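You operate a simulated robot arm through the tools that you are given. There is no shell and no other tool. Be economical: measure what you need, move in short steps, check, and stop when the job is done.

You are at the controls of a simulated two-armed robot. One attempt, no reset.

## Task
Push the drawer marked tools shut. Then push the green box lid shut. Then put the green pad on top of the green card sleeve. Then push the teal door shut. Then put the amber water glass in the basin. Then open the green bench drawer, put the purple-banded black pack on the right end of the sink counter away in the inside of the green bench drawer, then shut the drawer. Then push the door marked towels shut. Then fetch the long white cord loop and stand it on top of the blue tulip glass. Then lift the red lidded box lid open. Keep to this order. Set down upright: green pad, amber water glass, long white cord loop.

Only the result counts: the job must be done as asked and must still hold three seconds after the hand-in. Knocking over, shifting, dropping, spilling or breaking anything else fails it. Lids that push on must go on centred and level and be pressed home; caps that screw on are set level and turned clockwise until they are tight. Flat cloth is picked up by pressing the open fingertips on it (5 to 10 N) and closing them slowly along it; thin cloth reads only 2 to 8 mm in the jaws.

## Robot
Two 7-joint arms with two-finger parallel grippers on one trunk, on a base that drives. Base frame: it is fixed to the floor where the robot stands at the start and does not move with it; the origin is under the middle of the robot, x ahead of it, y to its left, z up. Units: mm, rad, N and s.
The left shoulder is at the start at [62, 197, 829], the right one opposite. With the tool pointing down near the work surface each hand reaches from about 220 to 700 mm from the robot's upright axis, wherever it stands, measured 20 degrees to its own side. Places, roughly: amber water glass (8x7x10 cm) [-1800, -4400, 800]; basin [-1400, -5300, 600]; blue tulip glass (7x7x12 cm) [1100, -2300, 800]; door marked towels [-2100, -3800, 500]; drawer marked tools [500, -200, 600]; green bench drawer [1200, 2400, 600]; green box lid [1000, -900, 800]; green card sleeve (9x7x8 cm) [2800, -3300, 1400]; green pad (4x4x5 cm) [1100, -800, 800]; inside of the green bench drawer [1200, 2400, 600]; long white cord loop (5x2x9 cm) [-3300, -2500, 900]; purple-banded black pack (12x5x5 cm) [-2000, -4300, 800]; red lidded box lid [300, 2600, 900]; teal door [-1400, -4500, 400]. Payload 1.57 kg a hand.
The TCP of each hand is the grasp point between the finger pads, 30 mm short of the fingertips. In the tool frame z runs along the fingers and y along their closing line. Largest opening 110 mm; finger width 24, thickness 12; the body of the gripper, 48 by 112 mm, starts 78 mm behind the TCP.
Orientation is told as [roll, pitch, yaw] about the base's x, y, z axes, in that order, counted from this pose: with the fingers straight down and closing along the base's y, the tool's x points along the base's -x, its y along +y and its z along -z.

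## Interface
- The arms move only by the tool apply_moves. It takes "left_moves", "right_moves" or both (then of equal length, played together; a hand with none holds still); each is a list of rows, each a list of 7 numbers: the turn, a rotation vector about the tool's x, y, z in rad, then the shift along the tool's x, y, z in mm, then the closure, from 0 (fully open) to 1 (shut). In form: [[ax, ay, az, dx, dy, dz, claw], ...]. A call has 1 to 10 rows; each row shifts and turns the commanded pose from where the row before left it, along the tool's axes as they then stand. Each row takes 0.2 s and may step no farther than 50 mm and 0.15 rad from the row before; otherwise, or with a gripper value out of range, the whole call is refused. A pose out of reach is approached as far as the arm can. The call stops where the force on the tool passes 40 N (or 10 N more than at its start, if that is more) or the arm is blocked; 0.2 s more then pass. The fingers move at their own pace (about 72 mm/s each) and stop on an object; they squeeze with about 24 N. The grip force told is the motor's: it shows also when the fingers shut on nothing. Time passes only in rows, and 0.2 s behind the last, so rows that do not move let the fingers close. It gives the time, the measured TCP pose, the force on the tool (base axes), the opening and the grip force at its end, in the units of the frame above (readings bear some noise), with the torque about the TCP (base axes, N m) and any sound that the robot's microphone picked up.
- Cameras (640 x 400 px; columns grow to the right, rows downward): "scene" is now at [92.3, -23.9, 1418.9]; the picture's right is [-0.45, -0.89, 0.00], its down [-0.77, 0.39, -0.51] and it looks along [0.45, -0.23, -0.86] (base axes); focal length 266 px, centre (320, 200). "left" rides on the left gripper at [70, -16, -141] in its tool frame; the picture's right is [0.23, 0.97, 0.00], its down [-0.85, 0.20, -0.48] and it looks along [-0.47, 0.11, 0.88] (tool axes); focal length 222 px, centre (320, 200). "right" rides on the right gripper at [70, 16, -141] in its tool frame; the picture's right is [-0.23, 0.97, 0.00], its down [-0.85, -0.20, -0.48] and it looks along [-0.47, -0.11, 0.88] (tool axes); focal length 222 px, centre (320, 200). There is no depth. A picture from a camera that has moved, and an enlarged one, comes with that camera's place and axes in the base frame and with its lens. The place of the scene camera against the robot may be out by one fixed shift of up to 25 mm in any direction.
- get_image(camera): a new picture of that camera. The clock stands still meanwhile.
- move_column(by): slides the trunk up (or, below 0, down) by that many mm; the arms and the scene camera ride with it, the base frame stays. It gives what a move gives, with no picture.
- drive_base(legs): drives the robot by 1 to 6 legs, each [ahead, left, turn to the left] in mm, mm and rad, along the robot's own axes; the way and the turn of a leg run together, so that a leg with both is an arc; at most 1500 mm and 3.142 rad a leg. The arms and the cameras ride along, it lands a little off, and it stops where it bumps. It gives what a move gives.
- head_to(pan, tilt): turns the head with the scene camera to pan (to the left, within 1.501 rad either way) and tilt (down, from -0.506 to 1.204), counted from straight ahead of the robot. It gives what a move gives.
- enlarge(camera, box): a new picture of the part [left, top, right, bottom] of that camera's present view, enlarged. The clock stands still meanwhile.
- finish_job(): hands the job in; it is judged then, once.

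Work in short steps. Places have to be worked out from the pictures, the camera data and where the tool is seen: move nearer, look again, correct. Check each grasp and each placing, and mend what went wrong. You have 217 turns and 208 pictures in all, those below and enlarged ones among them. Open the grippers and draw the arms clear of the work before you hand the job in, unless the task says otherwise; then end with one line.

The tools are called after "Call:" by a JSON object that holds its "fn" and its "kwargs". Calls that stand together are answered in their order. apply_moves: Moves the arms, as the interface text tells. Its arguments: {"type":"object","properties":{"left_moves":{"type":"array","items":{"type":"array","items":{"type":"number"}}},"right_moves":{"type":"array","items":{"type":"array","items":{"type":"number"}}}},"required":[]} The other tools are called the same way: move_column (by) slides the trunk up or down; drive_base (legs) drives the base; head_to (pan, tilt) turns the head that bears the scene camera; get_image (camera) takes a picture; enlarge (camera, box) takes an enlarged picture of a part of a camera's view; finish_job () hands the job in.

At the start:

```text
time_s: 0.0
left_tool_pos: [510.7, 51.5, 851.8]
left_tool_rot: [-0.001, 0.004, 0.0]
left_wrist_force: [0.6, -0.5, -0.9]
left_wrist_torque: [0.02, -0.02, 0.0]
left_gripper_width: 110.1
left_gripper_force: 0.0
right_tool_pos: [377.8, -244.8, 818.1]
right_tool_rot: [0.0, 0.002, -0.001]
right_wrist_force: [0.6, -0.9, 0.3]
right_wrist_torque: [-0.01, 0.02, 0.01]
right_gripper_width: 110.0
right_gripper_force: 0.1
trunk travel left (down, up): [-425.0, 565.0]
robot x, y, heading: [1.3, -0.3, 0.002]
head pan, tilt: [-0.471, 1.033]
```

scene: 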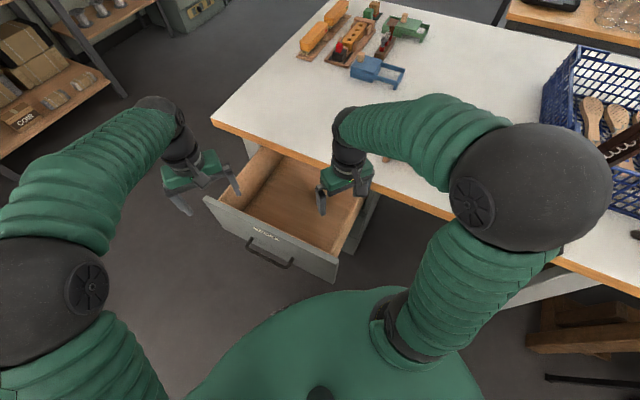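
right: 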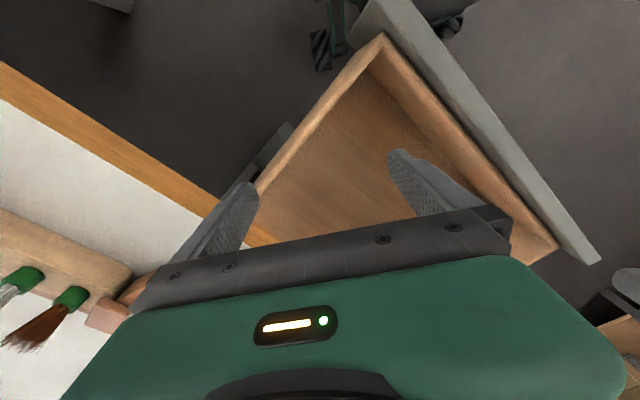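
left: 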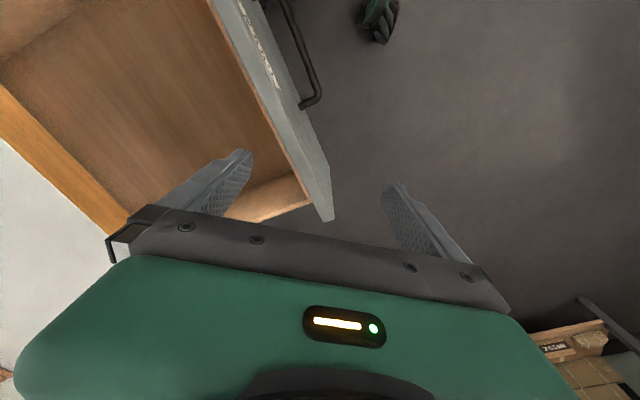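

The picture shows the tools drawer open about 220 mm, with its front facing roughly [-0.59, 0.81] and the bench edge at about -54° to me. I raise the trunk and look around before I turn.

Call:
{"fn": "move_column", "kwargs": {"by": 150}}

Call:
{"fn": "head_to", "kwargs": {"pan": -1.0, "tilt": 0.5}}

Call:
{"fn": "get_image", "kwargs": {"camera": "scene"}}

Call:
{"fn": "head_to", "kwargs": {"pan": 1.0, "tilt": 0.4}}

Call:
{"fn": "get_image", "kwargs": {"camera": "scene"}}

```text
time_s: 1.8
left_tool_pos: [509.5, 50.9, 1003.1]
left_tool_rot: [0.0, 0.001, 0.0]
left_wrist_force: [-0.4, 0.2, -0.9]
left_wrist_torque: [0.0, -0.02, 0.0]
left_gripper_width: 110.1
left_gripper_force: 0.0
right_tool_pos: [377.9, -244.3, 968.2]
right_tool_rot: [0.0, 0.0, -0.001]
right_wrist_force: [0.1, 1.4, 0.1]
right_wrist_torque: [0.0, -0.03, 0.0]
right_gripper_width: 109.9
right_gripper_force: 0.0
trunk travel left (down, up): [-575.0, 415.0]
robot x, y, heading: [-3.5, -1.3, -0.0]
head pan, tilt: [-0.471, 1.033]
```

```text
time_s: 2.7
left_tool_pos: [510.5, 50.8, 1002.9]
left_tool_rot: [-0.001, 0.0, 0.0]
left_wrist_force: [0.1, -0.7, -0.7]
left_wrist_torque: [0.0, 0.0, 0.01]
left_gripper_width: 110.4
left_gripper_force: 0.1
right_tool_pos: [377.1, -243.9, 968.0]
right_tool_rot: [0.003, 0.0, 0.0]
right_wrist_force: [0.1, 0.8, -0.6]
right_wrist_torque: [-0.01, -0.05, 0.03]
right_gripper_width: 110.0
right_gripper_force: 0.1
trunk travel left (down, up): [-575.0, 415.0]
robot x, y, heading: [1.8, -1.7, -0.001]
head pan, tilt: [-1.0, 0.499]
```

```text
204 pictures are left
camera scene: at [81.7, -69.9, 1612.2], right [-0.84, -0.54, 0.0], down [-0.26, 0.4, -0.88], along [0.47, -0.74, -0.48], focal length 266 px, centre (320, 200)
```

scene: 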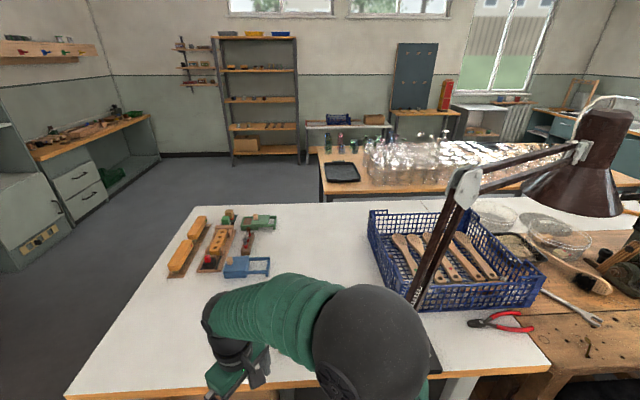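

```text
time_s: 4.6
left_tool_pos: [509.4, 51.4, 1003.3]
left_tool_rot: [0.001, 0.001, -0.001]
left_wrist_force: [-0.7, 0.2, 0.8]
left_wrist_torque: [-0.03, 0.01, 0.03]
left_gripper_width: 110.0
left_gripper_force: 0.2
right_tool_pos: [378.3, -243.2, 969.2]
right_tool_rot: [-0.001, 0.0, 0.0]
right_wrist_force: [0.3, 0.3, 0.3]
right_wrist_torque: [0.0, -0.01, 0.02]
right_gripper_width: 110.2
right_gripper_force: 0.0
trunk travel left (down, up): [-575.0, 415.0]
robot x, y, heading: [-1.2, -1.0, 0.001]
head pan, tilt: [1.0, 0.4]
```

```text
203 pictures are left
camera scene: at [82.6, 84.7, 1621.5], right [0.84, -0.54, 0.0], down [-0.21, -0.33, -0.92], along [0.5, 0.78, -0.39], focal length 266 px, centre (320, 200)
```

scene: 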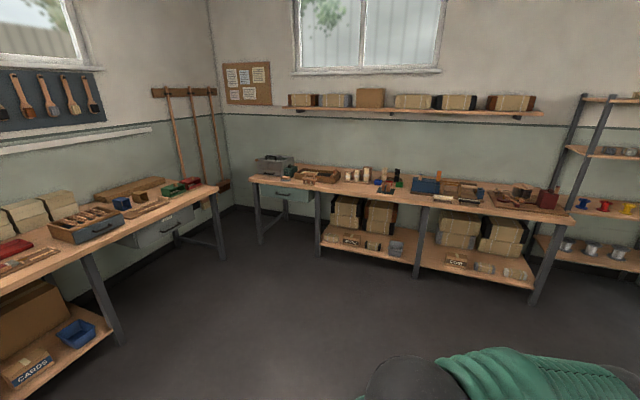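

The way round me is clear. I move left a little, away from the drawer, and turn to face the bench squarely.

Call:
{"fn": "drive_base", "kwargs": {"legs": [[50, 190, 0], [0, 0, -0.937]]}}

Call:
{"fn": "head_to", "kwargs": {"pan": 0.2, "tilt": 0.95}}

Call:
{"fn": "get_image", "kwargs": {"camera": "scene"}}

```text
time_s: 8.6
left_tool_pos: [398.3, -180.0, 1003.1]
left_tool_rot: [0.001, 0.0, -0.92]
left_wrist_force: [0.1, 0.4, 0.2]
left_wrist_torque: [-0.05, -0.02, 0.0]
left_gripper_width: 110.1
left_gripper_force: 0.1
right_tool_pos: [85.2, -254.9, 968.7]
right_tool_rot: [-0.001, 0.0, -0.918]
right_wrist_force: [-0.4, -0.3, 0.0]
right_wrist_torque: [-0.02, 0.01, 0.0]
right_gripper_width: 110.3
right_gripper_force: 0.1
trunk travel left (down, up): [-575.0, 415.0]
robot x, y, heading: [52.6, 197.8, -0.921]
head pan, tilt: [1.0, 0.4]
```

```text
time_s: 9.7
left_tool_pos: [397.9, -180.3, 1002.6]
left_tool_rot: [-0.001, 0.0, -0.921]
left_wrist_force: [0.5, 0.4, 0.0]
left_wrist_torque: [-0.03, 0.0, -0.02]
left_gripper_width: 110.1
left_gripper_force: 0.1
right_tool_pos: [84.0, -253.7, 968.1]
right_tool_rot: [0.001, 0.001, -0.921]
right_wrist_force: [-0.7, 0.3, -0.3]
right_wrist_torque: [-0.02, 0.0, 0.03]
right_gripper_width: 110.1
right_gripper_force: 0.0
trunk travel left (down, up): [-575.0, 415.0]
robot x, y, heading: [48.3, 198.4, -0.918]
head pan, tilt: [0.201, 0.949]
```

```text
202 pictures are left
camera scene: at [122.6, 126.7, 1574.8], right [-0.66, -0.75, 0.0], down [-0.61, 0.54, -0.58], along [0.44, -0.38, -0.81], focal length 266 px, centre (320, 200)
```

scene: 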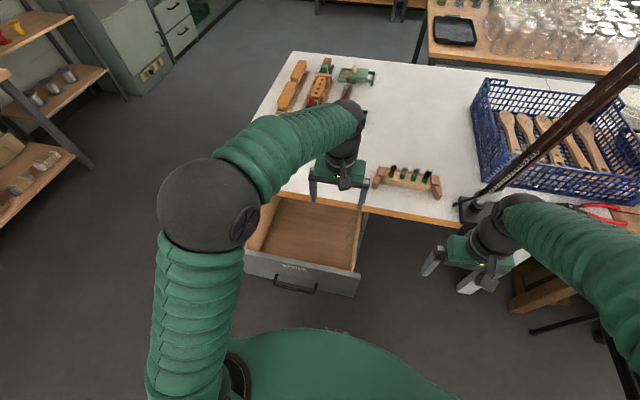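

The drawer front is about 430 mm ahead and 150 mm to the left. I back off 110 mm and pitch the left hand to point forward with its fingers shut.

Call:
{"fn": "drive_base", "kwargs": {"legs": [[-110, 0, -0.016]]}}

Call:
{"fn": "apply_moves", "kwargs": {"left_moves": [[0, -0.15, 0, 0, 0, 0, 1], [0, -0.15, 0, 0, 0, 0, 1], [0, -0.15, 0, 0, 0, 0, 1], [0, -0.15, 0, 0, 0, 0, 1], [0, -0.15, 0, 0, 0, 0, 1], [0, -0.15, 0, 0, 0, 0, 1], [0, -0.15, 0, 0, 0, 0, 1], [0, -0.15, 0, 0, 0, 0, 1], [0, -0.15, 0, 0, 0, 0, 1], [0, -0.15, 0, 0, 0, 0, 1]]}}

Call:
{"fn": "get_image", "kwargs": {"camera": "scene"}}

```text
time_s: 10.9
left_tool_pos: [326.4, -97.1, 1002.6]
left_tool_rot: [0.0, 0.001, -0.936]
left_wrist_force: [0.5, 0.7, 0.0]
left_wrist_torque: [0.01, 0.02, -0.01]
left_gripper_width: 110.0
left_gripper_force: 0.3
right_tool_pos: [11.0, -164.7, 968.5]
right_tool_rot: [0.0, -0.001, -0.933]
right_wrist_force: [-0.1, 0.2, 0.0]
right_wrist_torque: [-0.02, 0.02, -0.01]
right_gripper_width: 109.8
right_gripper_force: 0.0
trunk travel left (down, up): [-575.0, 415.0]
robot x, y, heading: [-19.4, 285.0, -0.937]
head pan, tilt: [0.201, 0.949]
```

```text
time_s: 13.1
left_tool_pos: [328.2, -105.8, 1047.2]
left_tool_rot: [-0.604, -1.491, -0.332]
left_wrist_force: [-0.1, 1.1, -0.1]
left_wrist_torque: [0.02, -0.01, -0.01]
left_gripper_width: 0.0
left_gripper_force: 21.6
right_tool_pos: [11.5, -167.0, 967.5]
right_tool_rot: [0.0, 0.0, -0.934]
right_wrist_force: [-0.1, 0.0, -0.9]
right_wrist_torque: [0.05, 0.04, 0.0]
right_gripper_width: 110.2
right_gripper_force: 0.1
trunk travel left (down, up): [-575.0, 415.0]
robot x, y, heading: [-18.6, 281.0, -0.932]
head pan, tilt: [0.201, 0.949]
stopped in row 10 (left hand): the force on the tool passed its limit at 72 N (the readings are from after the stop); the commanded pose is now the measured one
```

```text
201 pictures are left
camera scene: at [56.6, 211.2, 1573.2], right [-0.67, -0.74, 0.0], down [-0.6, 0.55, -0.58], along [0.43, -0.39, -0.82], focal length 266 px, centre (320, 200)
```

scene: 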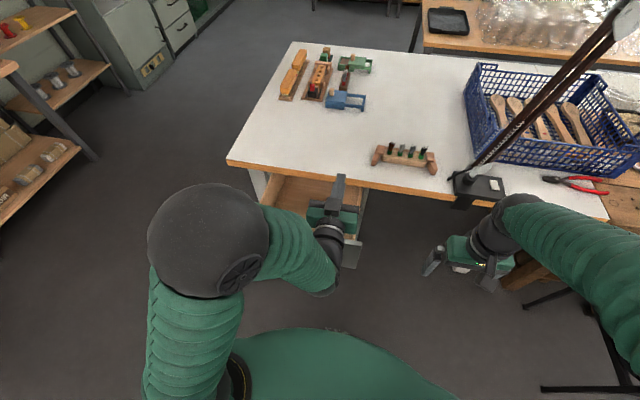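

The hand now points level at the bench. I draw it back and to the left in front of the drawer, and then lower the trunk.

Call:
{"fn": "apply_moves", "kwargs": {"left_moves": [[0, 0, 0, 0, 20, -40, 1], [0, 0, 0, 0, 40, -40, 1], [0, 0, 0, 0, 40, -20, 1]]}}

Call:
{"fn": "move_column", "kwargs": {"by": -300}}

Call:
{"fn": "get_image", "kwargs": {"camera": "scene"}}

Call:
{"fn": "get_image", "kwargs": {"camera": "left"}}

```text
refused: row 2 steps farther than a row can; nothing moved
```

```text
time_s: 16.1
left_tool_pos: [327.2, -103.2, 749.8]
left_tool_rot: [-0.595, -1.492, -0.34]
left_wrist_force: [0.5, -0.9, 6.9]
left_wrist_torque: [-0.12, -0.12, 0.03]
left_gripper_width: 0.0
left_gripper_force: 21.4
right_tool_pos: [11.3, -164.1, 669.6]
right_tool_rot: [-0.001, -0.003, -0.934]
right_wrist_force: [0.1, 0.3, 0.1]
right_wrist_torque: [0.0, -0.01, 0.02]
right_gripper_width: 110.0
right_gripper_force: 0.0
trunk travel left (down, up): [-275.0, 715.0]
robot x, y, heading: [-14.5, 283.3, -0.928]
head pan, tilt: [0.201, 0.949]
```

```text
200 pictures are left
camera scene: at [54.2, 215.5, 1275.1], right [-0.67, -0.74, 0.0], down [-0.6, 0.55, -0.58], along [0.43, -0.39, -0.81], focal length 266 px, centre (320, 200)
```

scene: 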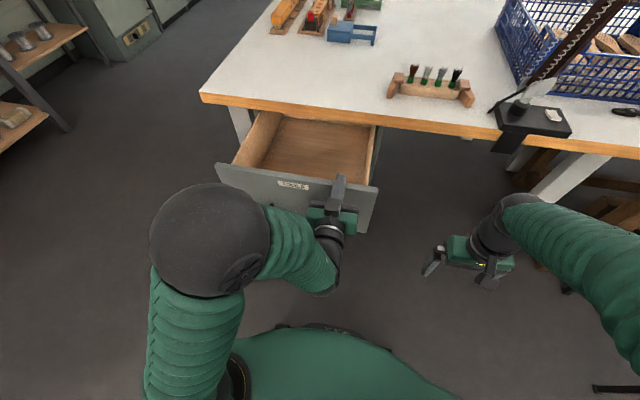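

```text
199 pictures are left
camera left: at [225.9, 3.7, 690.3], right [0.77, 0.58, -0.27], down [-0.06, 0.48, 0.87], along [0.64, -0.65, 0.4], focal length 222 px, centre (320, 200)
```

left: 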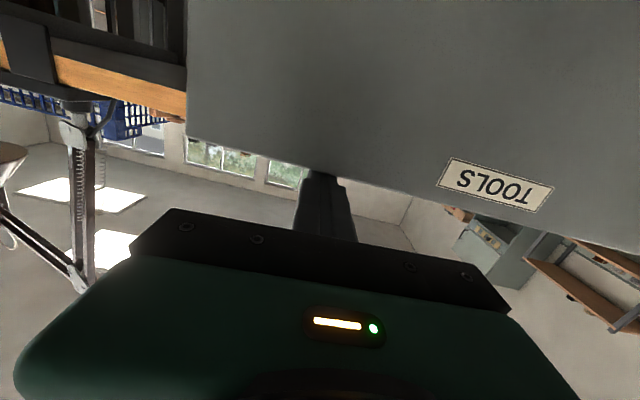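

The trunk came down before the hand drew back, and the fingertip now rests lightly on the drawer front's top edge at z≈740. I draw it back level, shift it left 95 mm, and lower it to z≈705.

Call:
{"fn": "apply_moves", "kwargs": {"left_moves": [[0, 0, 0, -3, 0, -40, 1], [0, 0, 0, 0, 0, -45, 1], [0, 0, 0, 0, 48, -10, 1], [0, 0, 0, 0, 47, 0, 1], [0, 0, 0, 44, 0, 0, 1]]}}

Call:
{"fn": "get_image", "kwargs": {"camera": "scene"}}

Call:
{"fn": "get_image", "kwargs": {"camera": "left"}}

```text
time_s: 17.2
left_tool_pos: [325.0, -96.8, 748.5]
left_tool_rot: [-1.049, -1.517, 0.105]
left_wrist_force: [2.5, -0.2, 11.5]
left_wrist_torque: [-0.15, -0.18, 0.19]
left_gripper_width: 0.0
left_gripper_force: 21.4
left hand out of reach, approached as far as the arm can: row 1, 2, 3, 4
right_tool_pos: [8.7, -166.1, 668.3]
right_tool_rot: [0.004, -0.003, -0.934]
right_wrist_force: [-0.3, -0.4, -0.4]
right_wrist_torque: [0.01, -0.01, 0.02]
right_gripper_width: 110.0
right_gripper_force: 0.2
trunk travel left (down, up): [-275.0, 715.0]
robot x, y, heading: [-16.6, 289.1, -0.932]
head pan, tilt: [0.201, 0.949]
stopped in row 5 (left hand): the force on the tool passed its limit at 65 N (the readings are from after the stop); the commanded pose is now the measured one
```

```text
198 pictures are left
camera scene: at [52.5, 213.4, 1275.4], right [-0.67, -0.74, 0.0], down [-0.6, 0.55, -0.58], along [0.43, -0.39, -0.81], focal length 266 px, centre (320, 200)
```

scene: 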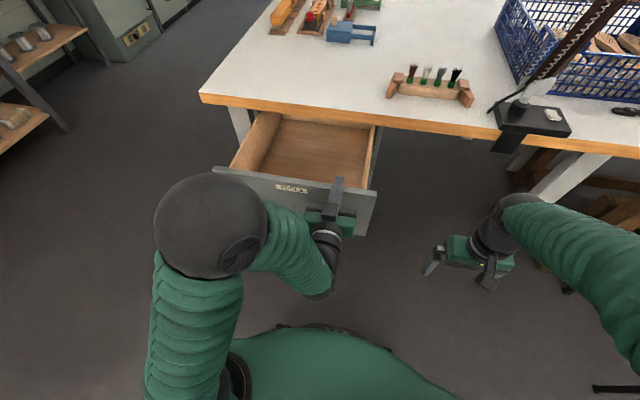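

```text
197 pictures are left
camera left: at [225.0, 9.0, 684.2], right [0.77, 0.57, -0.27], down [-0.07, 0.51, 0.86], along [0.63, -0.64, 0.44], focal length 222 px, centre (320, 200)
```

left: 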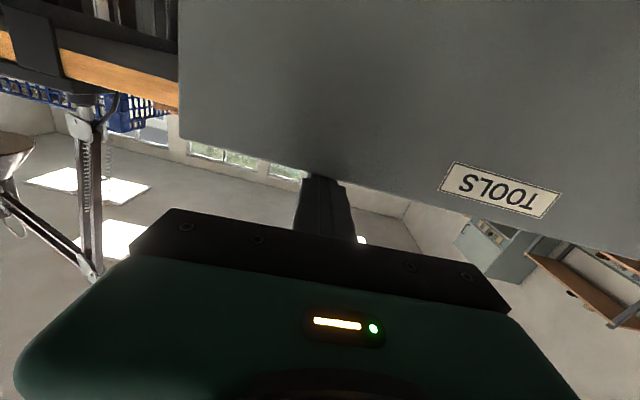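

The arm can't fold closer in this attitude, so I use the base instead. I raise off the edge slightly, drive back and left, lower the trunk, and look.

Call:
{"fn": "move_column", "kwargs": {"by": 6}}

Call:
{"fn": "drive_base", "kwargs": {"legs": [[-100, 0, 0], [0, 90, 0]]}}

Call:
{"fn": "move_column", "kwargs": {"by": -56}}

Call:
{"fn": "get_image", "kwargs": {"camera": "scene"}}

Call:
{"fn": "get_image", "kwargs": {"camera": "left"}}

```text
time_s: 17.7
left_tool_pos: [324.1, -94.4, 751.0]
left_tool_rot: [-0.949, -1.509, 0.002]
left_wrist_force: [0.4, 0.8, -0.1]
left_wrist_torque: [0.02, -0.01, 0.04]
left_gripper_width: 0.0
left_gripper_force: 21.4
right_tool_pos: [9.5, -164.3, 675.6]
right_tool_rot: [0.001, -0.001, -0.934]
right_wrist_force: [0.5, 0.6, 0.2]
right_wrist_torque: [0.0, -0.02, -0.01]
right_gripper_width: 110.2
right_gripper_force: 0.2
trunk travel left (down, up): [-281.0, 709.0]
robot x, y, heading: [-15.6, 283.6, -0.934]
head pan, tilt: [0.201, 0.949]
```

```text
time_s: 19.6
left_tool_pos: [335.5, 36.2, 751.3]
left_tool_rot: [-0.931, -1.514, -0.016]
left_wrist_force: [-0.1, 0.4, -0.5]
left_wrist_torque: [-0.02, -0.02, 0.0]
left_gripper_width: 0.0
left_gripper_force: 21.3
right_tool_pos: [22.0, -32.6, 674.3]
right_tool_rot: [0.005, -0.001, -0.937]
right_wrist_force: [0.3, 0.3, -0.4]
right_wrist_torque: [0.0, 0.03, 0.04]
right_gripper_width: 110.0
right_gripper_force: 0.1
trunk travel left (down, up): [-281.0, 709.0]
robot x, y, heading: [-3.4, 417.2, -0.936]
head pan, tilt: [0.201, 0.949]
```

```text
time_s: 20.6
left_tool_pos: [341.5, 40.9, 696.3]
left_tool_rot: [-1.033, -1.506, 0.084]
left_wrist_force: [-0.7, 0.4, 0.4]
left_wrist_torque: [0.0, -0.03, 0.02]
left_gripper_width: 0.0
left_gripper_force: 21.5
right_tool_pos: [25.3, -29.3, 620.5]
right_tool_rot: [-0.005, -0.003, -0.937]
right_wrist_force: [0.0, 0.5, 0.2]
right_wrist_torque: [0.04, 0.01, 0.03]
right_gripper_width: 110.3
right_gripper_force: 0.1
trunk travel left (down, up): [-225.0, 765.0]
robot x, y, heading: [-4.8, 415.8, -0.938]
head pan, tilt: [0.201, 0.949]
```

```text
196 pictures are left
camera scene: at [70.1, 349.5, 1224.9], right [-0.67, -0.74, 0.0], down [-0.6, 0.55, -0.58], along [0.43, -0.39, -0.81], focal length 266 px, centre (320, 200)
```

scene: 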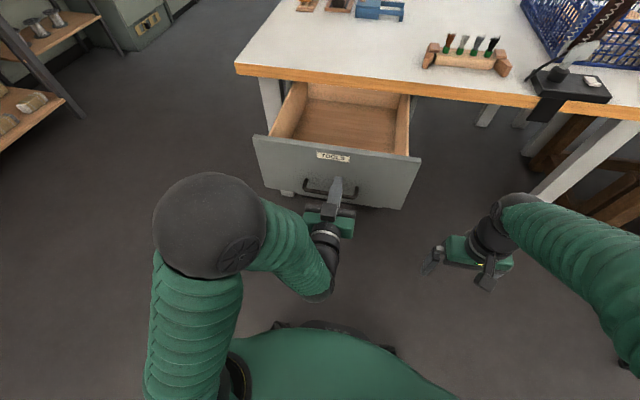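

```text
195 pictures are left
camera left: at [241.4, 146.5, 632.8], right [0.77, 0.57, -0.28], down [-0.06, 0.51, 0.86], along [0.63, -0.65, 0.43], focal length 222 px, centre (320, 200)
```

left: 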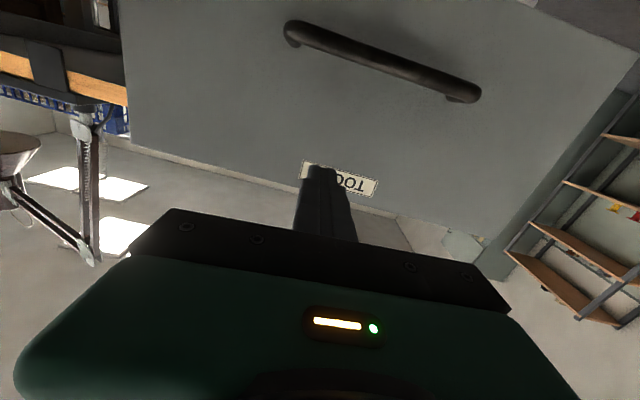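

The fingertip lines up with the label at the drawer's centre, with a gap of about 100 mm. I push by driving ahead.

Call:
{"fn": "drive_base", "kwargs": {"legs": [[130, 0, 0], [130, 0, 0]]}}

Call:
{"fn": "get_image", "kwargs": {"camera": "scene"}}

```text
time_s: 22.7
left_tool_pos: [492.1, -167.3, 695.3]
left_tool_rot: [-0.996, -1.507, 0.045]
left_wrist_force: [0.0, -0.2, -0.4]
left_wrist_torque: [-0.01, 0.01, 0.05]
left_gripper_width: 0.1
left_gripper_force: 21.5
right_tool_pos: [176.4, -235.4, 621.1]
right_tool_rot: [-0.003, -0.002, -0.939]
right_wrist_force: [0.6, 0.1, 0.3]
right_wrist_torque: [0.01, 0.01, 0.0]
right_gripper_width: 109.9
right_gripper_force: 0.0
trunk travel left (down, up): [-225.0, 765.0]
robot x, y, heading: [146.1, 208.8, -0.937]
head pan, tilt: [0.201, 0.949]
```

```text
194 pictures are left
camera scene: at [220.7, 141.1, 1224.7], right [-0.67, -0.74, 0.0], down [-0.6, 0.55, -0.58], along [0.43, -0.39, -0.81], focal length 266 px, centre (320, 200)
```

scene: 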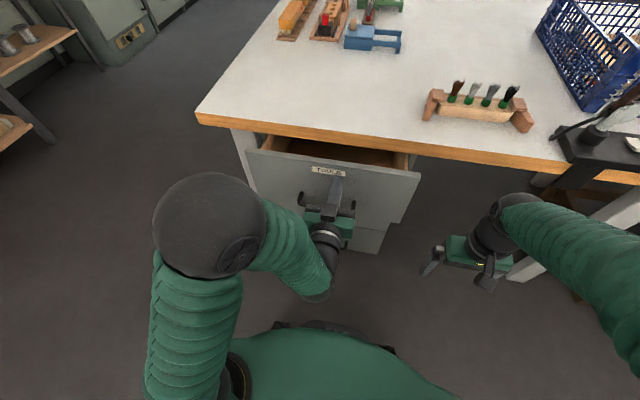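

The drawer is now about 50 mm from shut, so I push on.

Call:
{"fn": "drive_base", "kwargs": {"legs": [[45, 0, 0], [20, 0, 0]]}}

Call:
{"fn": "get_image", "kwargs": {"camera": "scene"}}

```text
time_s: 24.0
left_tool_pos: [529.0, -218.8, 695.3]
left_tool_rot: [-0.994, -1.506, 0.043]
left_wrist_force: [0.8, -1.1, 0.3]
left_wrist_torque: [0.0, -0.01, -0.01]
left_gripper_width: 0.0
left_gripper_force: 20.9
right_tool_pos: [213.1, -287.6, 620.3]
right_tool_rot: [-0.005, 0.0, -0.939]
right_wrist_force: [0.1, -0.1, -0.3]
right_wrist_torque: [0.01, -0.01, 0.0]
right_gripper_width: 110.0
right_gripper_force: 0.1
trunk travel left (down, up): [-225.0, 765.0]
robot x, y, heading: [190.0, 156.0, -0.939]
head pan, tilt: [0.201, 0.949]
```

```text
193 pictures are left
camera scene: at [258.8, 88.8, 1224.7], right [-0.67, -0.74, 0.0], down [-0.6, 0.55, -0.58], along [0.43, -0.39, -0.81], focal length 266 px, centre (320, 200)
```

scene: 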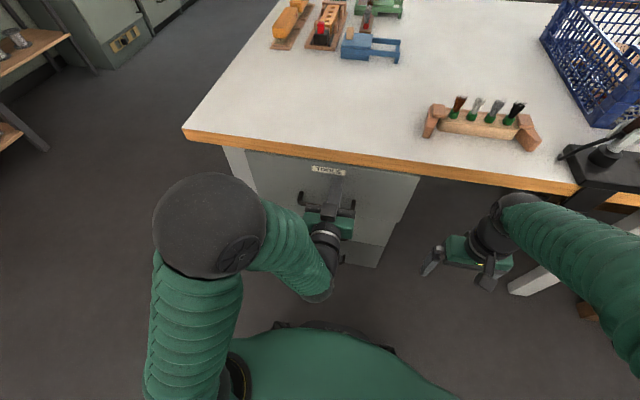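

It looks nearly flush. I push a little farther with the arm until it meets resistance.

Call:
{"fn": "apply_moves", "kwargs": {"left_moves": [[0, 0, 0, 0, 0, 12, 1], [0, 0, 0, 0, 0, 12, 1], [0, 0, 0, 0, 0, 12, 1], [0, 0, 0, 0, 0, 12, 1]]}}

Call:
{"fn": "get_image", "kwargs": {"camera": "scene"}}

```text
time_s: 24.8
left_tool_pos: [547.5, -243.1, 694.0]
left_tool_rot: [-1.0, -1.506, 0.049]
left_wrist_force: [-6.5, 12.7, 5.3]
left_wrist_torque: [-0.24, -0.15, 0.14]
left_gripper_width: 0.2
left_gripper_force: 21.3
right_tool_pos: [211.8, -285.6, 622.4]
right_tool_rot: [-0.003, -0.005, -0.939]
right_wrist_force: [-0.5, -0.5, 0.7]
right_wrist_torque: [0.0, 0.01, 0.03]
right_gripper_width: 110.1
right_gripper_force: 0.1
trunk travel left (down, up): [-225.0, 765.0]
robot x, y, heading: [184.7, 153.7, -0.936]
head pan, tilt: [0.201, 0.949]
stopped in row 4 (left hand): the force on the tool passed its limit at 45 N (the readings are from after the stop); the commanded pose is now the measured one
```

```text
192 pictures are left
camera scene: at [256.7, 92.8, 1225.2], right [-0.67, -0.74, 0.0], down [-0.6, 0.55, -0.58], along [0.43, -0.39, -0.81], focal length 266 px, centre (320, 200)
```

scene: 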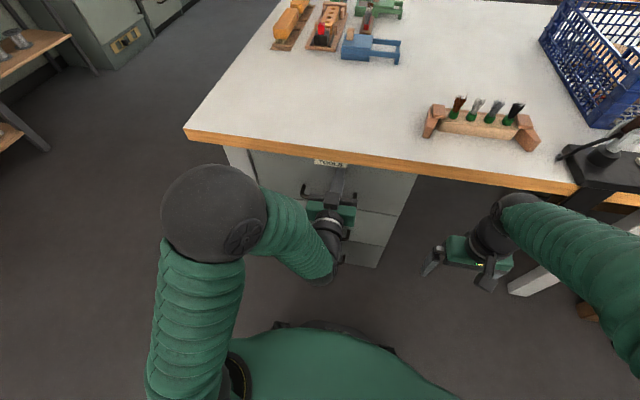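

The drawer is shut. I back off, raise the trunk, point the hand down again, and look left along the way to the far end of the bench.

Call:
{"fn": "drive_base", "kwargs": {"legs": [[-200, 0, 0]]}}

Call:
{"fn": "move_column", "kwargs": {"by": 380}}

Call:
{"fn": "apply_moves", "kwargs": {"left_moves": [[0, 0.15, 0, 0, 0, 0, 1], [0, 0.15, 0, 0, 0, 0, 1], [0, 0.15, 0, 0, 0, 0, 1], [0, 0.15, 0, 0, 0, 0, 1], [0, 0.15, 0, 0, 0, 0, 1], [0, 0.15, 0, 0, 0, 0, 1], [0, 0.15, 0, 0, 0, 0, 1], [0, 0.15, 0, 0, 0, 0, 1], [0, 0.15, 0, 0, 0, 0, 1], [0, 0.15, 0, 0, 0, 0, 1]]}}

Call:
{"fn": "head_to", "kwargs": {"pan": 0.7, "tilt": 0.5}}

Call:
{"fn": "get_image", "kwargs": {"camera": "scene"}}

```text
time_s: 26.4
left_tool_pos: [426.6, -81.1, 693.1]
left_tool_rot: [-0.967, -1.506, 0.014]
left_wrist_force: [-0.2, -0.5, 0.5]
left_wrist_torque: [0.02, 0.02, 0.03]
left_gripper_width: 0.0
left_gripper_force: 21.0
right_tool_pos: [92.2, -121.3, 621.7]
right_tool_rot: [-0.002, -0.006, -0.94]
right_wrist_force: [0.0, 1.0, -0.1]
right_wrist_torque: [0.04, -0.03, 0.0]
right_gripper_width: 110.2
right_gripper_force: 0.1
trunk travel left (down, up): [-225.0, 765.0]
robot x, y, heading: [63.8, 321.0, -0.937]
head pan, tilt: [0.201, 0.949]
```

```text
time_s: 30.1
left_tool_pos: [425.1, -81.9, 1073.8]
left_tool_rot: [-0.962, -1.506, 0.008]
left_wrist_force: [0.5, -1.4, -0.5]
left_wrist_torque: [0.01, 0.0, -0.01]
left_gripper_width: 0.0
left_gripper_force: 21.8
right_tool_pos: [92.7, -123.0, 1001.3]
right_tool_rot: [-0.004, -0.004, -0.941]
right_wrist_force: [-0.8, 0.1, -0.2]
right_wrist_torque: [-0.02, -0.03, 0.03]
right_gripper_width: 110.0
right_gripper_force: 0.1
trunk travel left (down, up): [-605.0, 385.0]
robot x, y, heading: [65.5, 323.9, -0.942]
head pan, tilt: [0.201, 0.949]
```

```text
time_s: 32.3
left_tool_pos: [426.0, -82.1, 1073.3]
left_tool_rot: [-0.055, -0.03, -0.951]
left_wrist_force: [0.5, 0.2, -0.2]
left_wrist_torque: [0.0, 0.02, 0.0]
left_gripper_width: 0.1
left_gripper_force: 20.9
right_tool_pos: [93.2, -124.8, 1001.0]
right_tool_rot: [-0.004, -0.003, -0.938]
right_wrist_force: [-0.4, -0.4, 0.0]
right_wrist_torque: [0.03, 0.0, 0.02]
right_gripper_width: 110.1
right_gripper_force: 0.1
trunk travel left (down, up): [-605.0, 385.0]
robot x, y, heading: [67.4, 321.6, -0.939]
head pan, tilt: [0.201, 0.949]
```

```text
time_s: 33.2
left_tool_pos: [426.8, -81.5, 1073.6]
left_tool_rot: [-0.054, -0.034, -0.95]
left_wrist_force: [0.9, 0.4, -1.0]
left_wrist_torque: [-0.02, -0.02, 0.02]
left_gripper_width: 0.1
left_gripper_force: 21.3
right_tool_pos: [92.9, -123.8, 1003.0]
right_tool_rot: [-0.003, -0.005, -0.94]
right_wrist_force: [-0.3, -0.2, 0.0]
right_wrist_torque: [0.03, -0.05, 0.0]
right_gripper_width: 110.0
right_gripper_force: 0.1
trunk travel left (down, up): [-605.0, 385.0]
robot x, y, heading: [64.5, 319.5, -0.94]
head pan, tilt: [0.7, 0.499]
```

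```text
191 pictures are left
camera scene: at [172.8, 280.8, 1642.3], right [-0.24, -0.97, 0.0], down [-0.47, 0.12, -0.88], along [0.85, -0.21, -0.48], focal length 266 px, centre (320, 200)
```

scene: 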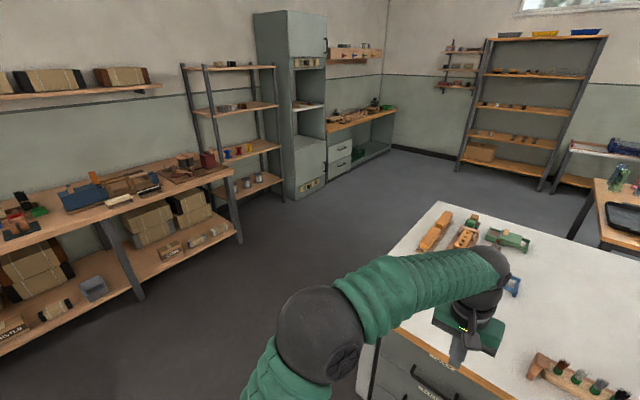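

The corridor past the bench's left end is open. I drive left, then ahead beyond the end, and turn to face the green things.

Call:
{"fn": "drive_base", "kwargs": {"legs": [[0, 1000, 0], [1000, 0, 0], [1000, 0, 0], [0, 0, -2.3]]}}

Call:
{"fn": "head_to", "kwargs": {"pan": 0.0, "tilt": 0.6}}

Call:
{"fn": "get_image", "kwargs": {"camera": "scene"}}

```text
time_s: 53.4
left_tool_pos: [1564.2, -682.7, 1073.2]
left_tool_rot: [-0.054, -0.035, 3.116]
left_wrist_force: [-0.8, 0.0, 0.2]
left_wrist_torque: [-0.04, -0.01, 0.0]
left_gripper_width: 0.1
left_gripper_force: 21.4
right_tool_pos: [1733.6, -391.7, 1002.5]
right_tool_rot: [-0.003, -0.005, 3.124]
right_wrist_force: [-0.9, -0.3, -0.6]
right_wrist_torque: [-0.02, 0.01, 0.03]
right_gripper_width: 109.9
right_gripper_force: 0.1
trunk travel left (down, up): [-605.0, 385.0]
robot x, y, heading: [2106.4, -640.2, 3.127]
head pan, tilt: [0.7, 0.499]
```

```text
time_s: 54.5
left_tool_pos: [1565.4, -683.3, 1074.9]
left_tool_rot: [-0.054, -0.034, 3.116]
left_wrist_force: [0.3, 0.2, 0.1]
left_wrist_torque: [0.0, 0.0, 0.04]
left_gripper_width: 0.1
left_gripper_force: 21.5
right_tool_pos: [1734.3, -392.5, 1002.2]
right_tool_rot: [-0.003, -0.005, 3.124]
right_wrist_force: [0.4, 0.3, 0.3]
right_wrist_torque: [0.03, 0.05, 0.04]
right_gripper_width: 109.8
right_gripper_force: 0.2
trunk travel left (down, up): [-605.0, 385.0]
robot x, y, heading: [2103.5, -640.6, 3.127]
head pan, tilt: [0.0, 0.6]
```

```text
190 pictures are left
camera scene: at [1981.4, -629.2, 1633.2], right [0.02, 1.0, 0.0], down [0.57, -0.01, -0.82], along [-0.82, 0.01, -0.57], focal length 266 px, centre (320, 200)
```

scene: 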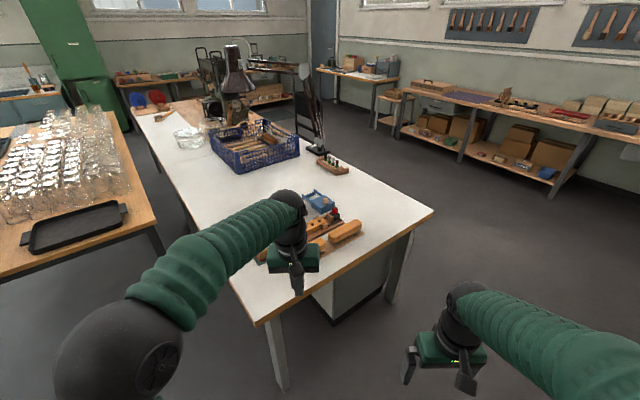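

I move round to the bench's back edge, where the green things are within reach, facing the bench square on.

Call:
{"fn": "drive_base", "kwargs": {"legs": [[0, 640, 0], [665, 0, 0], [0, 0, -0.924]]}}

Call:
{"fn": "head_to", "kwargs": {"pan": 0.0, "tilt": 0.9}}

Call:
{"fn": "get_image", "kwargs": {"camera": "scene"}}

```text
time_s: 63.5
left_tool_pos: [1090.9, -863.6, 1074.1]
left_tool_rot: [-0.055, -0.035, 2.201]
left_wrist_force: [-0.2, -0.4, 0.0]
left_wrist_torque: [-0.01, -0.01, 0.04]
left_gripper_width: 0.1
left_gripper_force: 21.1
right_tool_pos: [1423.7, -819.5, 1002.6]
right_tool_rot: [-0.003, -0.005, 2.211]
right_wrist_force: [-0.4, 1.0, 1.0]
right_wrist_torque: [-0.02, 0.01, 0.04]
right_gripper_width: 110.2
right_gripper_force: 0.1
trunk travel left (down, up): [-605.0, 385.0]
robot x, y, heading: [1453.0, -1260.4, 2.212]
head pan, tilt: [0.0, 0.6]
```

```text
time_s: 64.3
left_tool_pos: [1092.1, -864.5, 1074.3]
left_tool_rot: [-0.053, -0.037, 2.2]
left_wrist_force: [-0.5, 0.5, 0.3]
left_wrist_torque: [-0.02, 0.0, -0.01]
left_gripper_width: 0.0
left_gripper_force: 21.2
right_tool_pos: [1425.4, -819.9, 1002.4]
right_tool_rot: [-0.004, -0.007, 2.21]
right_wrist_force: [0.2, -0.4, 0.0]
right_wrist_torque: [0.01, 0.0, -0.05]
right_gripper_width: 110.1
right_gripper_force: 0.0
trunk travel left (down, up): [-605.0, 385.0]
robot x, y, heading: [1454.5, -1261.9, 2.212]
head pan, tilt: [0.0, 0.901]
```

```text
189 pictures are left
camera scene: at [1389.6, -1167.1, 1608.5], right [0.8, 0.6, 0.0], down [0.47, -0.63, -0.62], along [-0.37, 0.5, -0.78], focal length 266 px, centre (320, 200)
```

scene: 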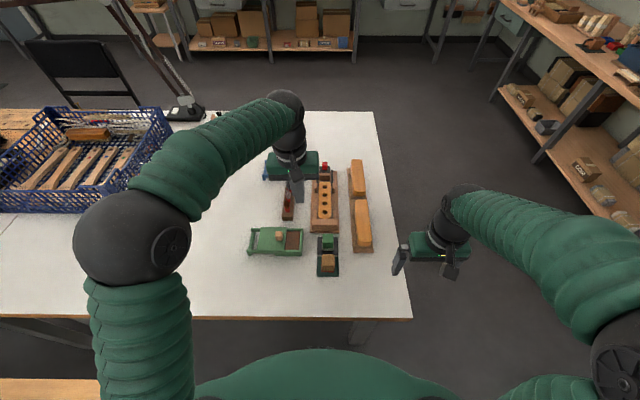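

Good view. I enlarge the green items.

Call:
{"fn": "enlarge", "kwargs": {"camera": "scene", "box": [230, 150, 390, 290]}}

```text
2.86 times, centred on (310, 220) of scene
camera zoom: at [1389.6, -1167.1, 1608.5], right [0.8, 0.6, 0.0], down [0.47, -0.63, -0.62], along [-0.37, 0.5, -0.78], focal length 759 px, centre (349, 143)
```

zoom: 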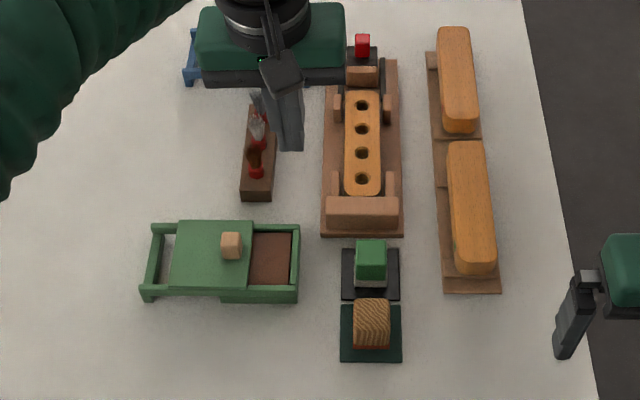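

The green box has a sliding lid with a wooden knob, open by about 45 mm, and it shuts to my right. The green pad is the green block near (1149, -799). I bring the closed left hand above the left side of the lid and look.

Call:
{"fn": "apply_moves", "kwargs": {"left_moves": [[-0.053, 0.036, 0, 0, 45, 0, 1], [0, 0, 0, -14, 45, 0, 1], [0, 0, 0, -14, 46, 0, 1], [0, 0, 0, 0, 0, 50, 1], [0, 0, 0, 0, 0, 40, 1]]}}

Call:
{"fn": "get_image", "kwargs": {"camera": "left"}}

Call:
{"fn": "enlarge", "kwargs": {"camera": "scene", "box": [210, 180, 370, 290]}}

```text
time_s: 65.5
left_tool_pos: [968.5, -922.0, 983.7]
left_tool_rot: [-0.001, 0.0, 2.199]
left_wrist_force: [-0.2, 0.2, -0.3]
left_wrist_torque: [0.02, -0.04, 0.0]
left_gripper_width: 0.1
left_gripper_force: 21.2
right_tool_pos: [1424.5, -818.7, 1002.3]
right_tool_rot: [-0.003, -0.005, 2.211]
right_wrist_force: [0.2, 0.3, -0.3]
right_wrist_torque: [-0.01, 0.01, -0.02]
right_gripper_width: 110.2
right_gripper_force: 0.1
trunk travel left (down, up): [-605.0, 385.0]
robot x, y, heading: [1455.3, -1263.2, 2.208]
head pan, tilt: [0.0, 0.901]
```

```text
187 pictures are left
camera left: at [1022.2, -967.7, 1125.6], right [-0.65, -0.76, 0.0], down [-0.66, 0.57, 0.48], along [-0.36, 0.31, -0.88], focal length 222 px, centre (320, 200)
```

left: 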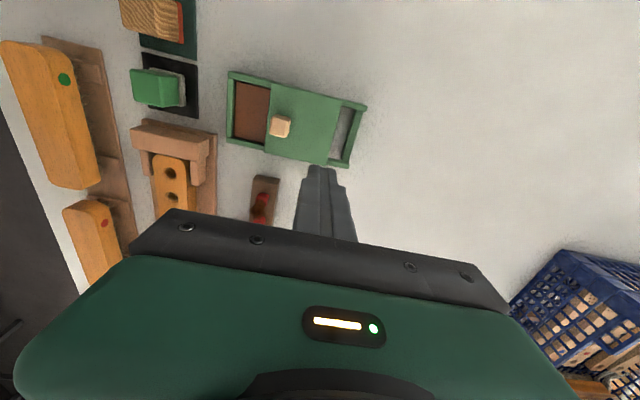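

```text
3.64 times, centred on (290, 235) of scene
camera zoom: at [1389.0, -1166.0, 1608.4], right [0.8, 0.6, 0.0], down [0.47, -0.63, -0.62], along [-0.37, 0.5, -0.79], focal length 966 px, centre (429, 73)
```

zoom: 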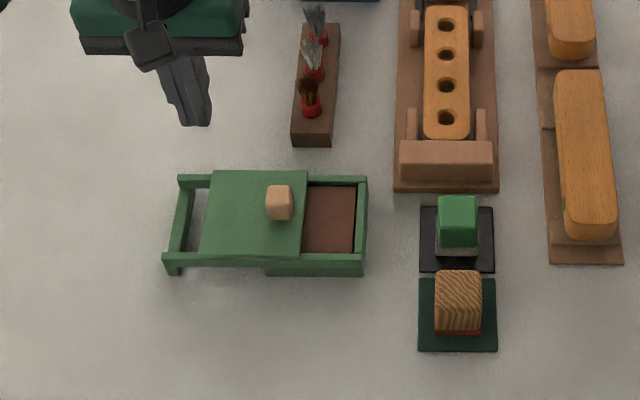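

I put the knob at (1015, -900), 50 mm to the right of the fingers. I line up, lower, and look again to judge its height.

Call:
{"fn": "apply_moves", "kwargs": {"left_moves": [[0, 0, 0, 10, 0, 40, 1], [0, 0, 0, 0, 0, 40, 1], [0, 0, 0, 0, 0, 0, 1]]}}

Call:
{"fn": "get_image", "kwargs": {"camera": "left"}}

Call:
{"fn": "enlarge", "kwargs": {"camera": "scene", "box": [210, 180, 370, 290]}}

```text
time_s: 66.3
left_tool_pos: [973.4, -930.4, 902.2]
left_tool_rot: [0.0, -0.003, 2.201]
left_wrist_force: [-0.3, -0.8, 0.0]
left_wrist_torque: [0.02, -0.03, -0.03]
left_gripper_width: 0.0
left_gripper_force: 21.1
right_tool_pos: [1425.1, -820.7, 1001.7]
right_tool_rot: [-0.003, -0.007, 2.212]
right_wrist_force: [-0.2, -0.9, 0.6]
right_wrist_torque: [0.06, 0.0, 0.0]
right_gripper_width: 110.4
right_gripper_force: 0.1
trunk travel left (down, up): [-605.0, 385.0]
robot x, y, heading: [1454.3, -1263.4, 2.213]
head pan, tilt: [0.0, 0.901]
```

```text
185 pictures are left
camera left: at [1028.9, -977.1, 1044.6], right [-0.65, -0.76, 0.0], down [-0.66, 0.57, 0.48], along [-0.36, 0.31, -0.88], focal length 222 px, centre (320, 200)
```

left: 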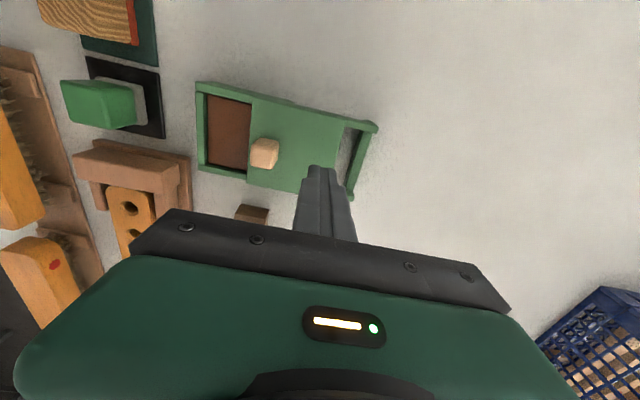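

```text
3.64 times, centred on (290, 235) of scene
camera zoom: at [1389.5, -1168.0, 1608.5], right [0.8, 0.6, 0.0], down [0.47, -0.63, -0.62], along [-0.37, 0.5, -0.78], focal length 966 px, centre (429, 73)
```

zoom: 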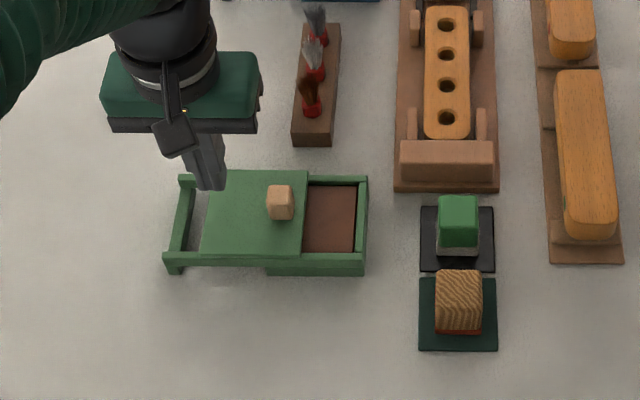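

The knob top is at z≈830. I lower the fingertips to about 820, beside the knob.

Call:
{"fn": "apply_moves", "kwargs": {"left_moves": [[0, 0, 0, -3, 0, 25, 1], [0, 0, 0, 0, 0, 17, 1], [0, 0, 0, 0, 0, 10, 1]]}}

Call:
{"fn": "get_image", "kwargs": {"camera": "left"}}

Call:
{"fn": "enlarge", "kwargs": {"camera": "scene", "box": [210, 180, 370, 290]}}

```text
time_s: 67.2
left_tool_pos: [968.5, -926.1, 852.0]
left_tool_rot: [0.001, -0.006, 2.201]
left_wrist_force: [-1.3, 1.5, 14.5]
left_wrist_torque: [-0.12, -0.1, 0.05]
left_gripper_width: 0.0
left_gripper_force: 21.6
right_tool_pos: [1426.7, -821.1, 1003.2]
right_tool_rot: [-0.003, -0.009, 2.213]
right_wrist_force: [-0.2, -0.3, 0.1]
right_wrist_torque: [0.01, -0.03, -0.01]
right_gripper_width: 110.2
right_gripper_force: 0.0
trunk travel left (down, up): [-605.0, 385.0]
robot x, y, heading: [1453.4, -1260.8, 2.214]
head pan, tilt: [0.0, 0.901]
```

```text
183 pictures are left
camera left: at [1024.3, -973.7, 993.4], right [-0.65, -0.76, 0.0], down [-0.66, 0.57, 0.48], along [-0.37, 0.32, -0.87], focal length 222 px, centre (320, 200)
```

left: 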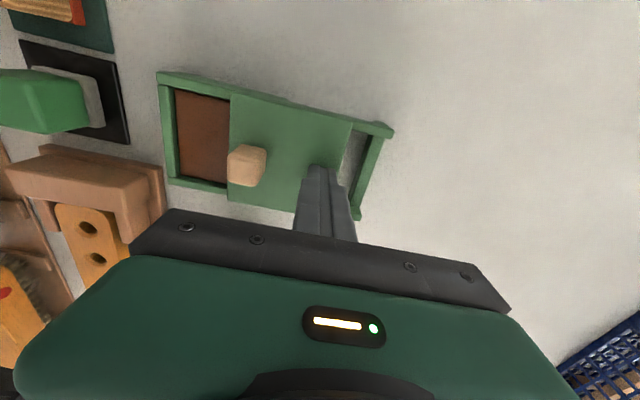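

```text
3.64 times, centred on (290, 235) of scene
camera zoom: at [1391.7, -1169.3, 1609.0], right [0.8, 0.6, 0.0], down [0.47, -0.63, -0.62], along [-0.37, 0.5, -0.78], focal length 966 px, centre (429, 73)
```

zoom: 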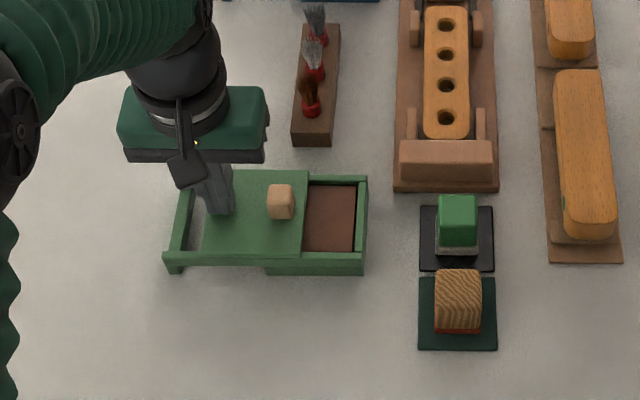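

The tips touch the lid at z≈822. I lift 6 mm and push the knob to the right in small steps.

Call:
{"fn": "apply_moves", "kwargs": {"left_moves": [[0, 0, 0, 4, 0, -6, 1], [0, 0, 0, 0, -15, 0, 1], [0, 0, 0, 0, -15, 0, 1], [0, 0, 0, 0, -10, 0, 1], [0, 0, 0, 0, -10, 0, 1], [0, 0, 0, 0, -10, 0, 1]]}}

Call:
{"fn": "enlarge", "kwargs": {"camera": "scene", "box": [210, 180, 370, 290]}}

```text
time_s: 68.5
left_tool_pos: [1021.8, -895.0, 857.2]
left_tool_rot: [0.0, 0.001, 2.199]
left_wrist_force: [-0.2, 0.0, 0.3]
left_wrist_torque: [0.01, 0.03, 0.0]
left_gripper_width: 0.0
left_gripper_force: 21.5
right_tool_pos: [1425.3, -818.4, 1000.8]
right_tool_rot: [-0.003, -0.006, 2.212]
right_wrist_force: [0.2, -0.1, 0.0]
right_wrist_torque: [0.04, -0.01, -0.03]
right_gripper_width: 110.0
right_gripper_force: 0.2
trunk travel left (down, up): [-605.0, 385.0]
robot x, y, heading: [1453.1, -1260.1, 2.212]
head pan, tilt: [0.0, 0.901]
```

```text
3.64 times, centred on (290, 235) of scene
camera zoom: at [1389.3, -1166.4, 1608.4], right [0.8, 0.6, 0.0], down [0.47, -0.63, -0.62], along [-0.37, 0.5, -0.79], focal length 966 px, centre (429, 73)
```

zoom: 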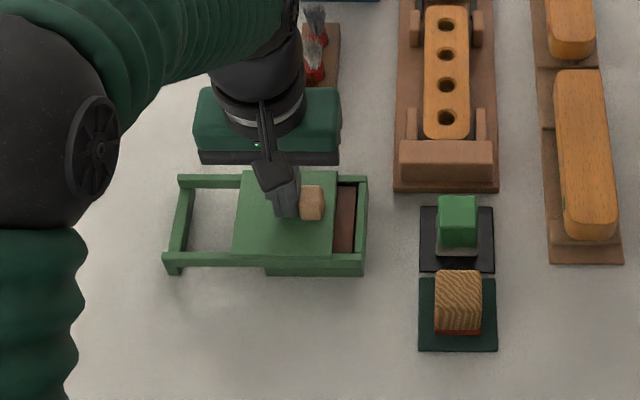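

The lid slides and the box stays put. About 25 mm remain, so I keep pushing in small steps.

Call:
{"fn": "apply_moves", "kwargs": {"left_moves": [[0, 0, 0, 0, -8, 0, 1], [0, 0, 0, 0, -8, 0, 1], [0, 0, 0, 0, -5, 0, 1], [0, 0, 0, 0, -4, 0, 1], [0, 0, 0, 0, -3, 0, 1], [0, 0, 0, 0, -3, 0, 1]]}}

Call:
{"fn": "enlarge", "kwargs": {"camera": "scene", "box": [210, 180, 370, 290]}}

```text
time_s: 70.0
left_tool_pos: [1042.6, -877.1, 857.2]
left_tool_rot: [0.0, 0.0, 2.201]
left_wrist_force: [-5.6, -6.2, 5.5]
left_wrist_torque: [-0.1, 0.08, -0.03]
left_gripper_width: 0.0
left_gripper_force: 21.4
right_tool_pos: [1423.4, -821.6, 1002.7]
right_tool_rot: [-0.005, -0.008, 2.21]
right_wrist_force: [0.2, 0.0, 0.6]
right_wrist_torque: [-0.01, -0.03, -0.02]
right_gripper_width: 110.5
right_gripper_force: 0.1
trunk travel left (down, up): [-605.0, 385.0]
robot x, y, heading: [1455.7, -1265.4, 2.217]
head pan, tilt: [0.0, 0.901]
```

```text
3.64 times, centred on (290, 235) of scene
camera zoom: at [1387.2, -1170.3, 1608.6], right [0.8, 0.6, 0.0], down [0.47, -0.63, -0.62], along [-0.37, 0.5, -0.78], focal length 966 px, centre (429, 73)
```

zoom: 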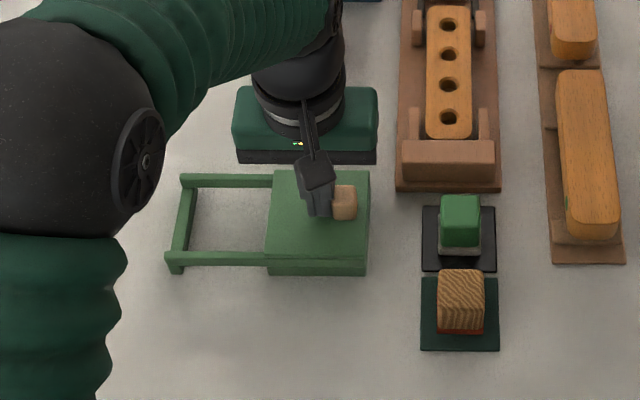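

The lid is shut. I back away, rise, open the fingers, and bring the left hand over the green pad for a closer look.

Call:
{"fn": "apply_moves", "kwargs": {"left_moves": [[0, 0, 0, 0, 6, 0, 1], [0, 0, 0, 0, 0, -50, 1], [0, 0, 0, 0, 0, -50, 0], [0, 0, 0, 5, -45, 0, 0], [0, 0, 0, 6, -45, 0, 0], [0, 0, 0, 6, -45, 0, 0], [0, 0, 0, 0, 0, 0, 0]]}}

Call:
{"fn": "get_image", "kwargs": {"camera": "left"}}

Call:
{"fn": "enlarge", "kwargs": {"camera": "scene", "box": [230, 180, 390, 290]}}

```text
time_s: 71.5
left_tool_pos: [1157.6, -814.7, 957.0]
left_tool_rot: [0.0, 0.001, 2.201]
left_wrist_force: [-0.4, 0.3, -0.3]
left_wrist_torque: [0.01, 0.0, -0.01]
left_gripper_width: 109.9
left_gripper_force: 0.1
right_tool_pos: [1424.2, -819.1, 1001.5]
right_tool_rot: [-0.004, -0.004, 2.212]
right_wrist_force: [0.0, 0.0, 0.5]
right_wrist_torque: [-0.02, 0.04, 0.02]
right_gripper_width: 109.9
right_gripper_force: 0.1
trunk travel left (down, up): [-605.0, 385.0]
robot x, y, heading: [1451.1, -1261.0, 2.22]
head pan, tilt: [0.0, 0.901]
```

```text
179 pictures are left
camera left: at [1212.1, -860.1, 1098.4], right [-0.65, -0.76, 0.0], down [-0.67, 0.57, 0.48], along [-0.36, 0.31, -0.88], focal length 222 px, centre (320, 200)
```

left: 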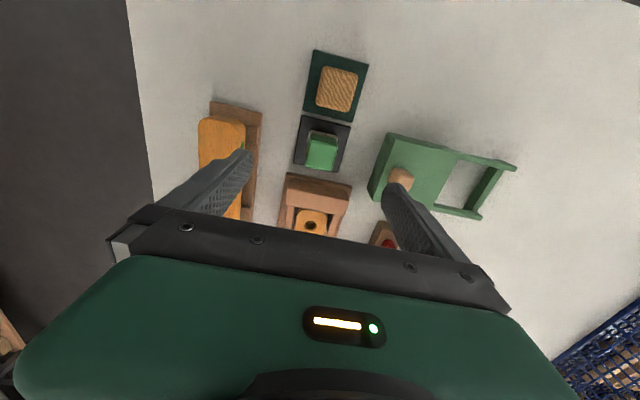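

```text
3.64 times, centred on (310, 235) of scene
camera zoom: at [1389.1, -1166.4, 1608.3], right [0.8, 0.6, 0.0], down [0.47, -0.63, -0.62], along [-0.37, 0.5, -0.79], focal length 966 px, centre (356, 73)
```

zoom: 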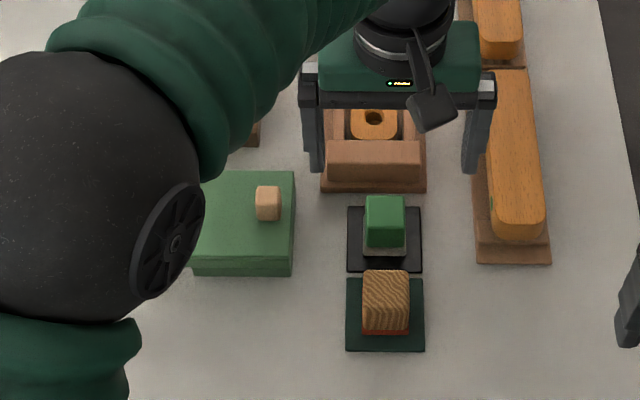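

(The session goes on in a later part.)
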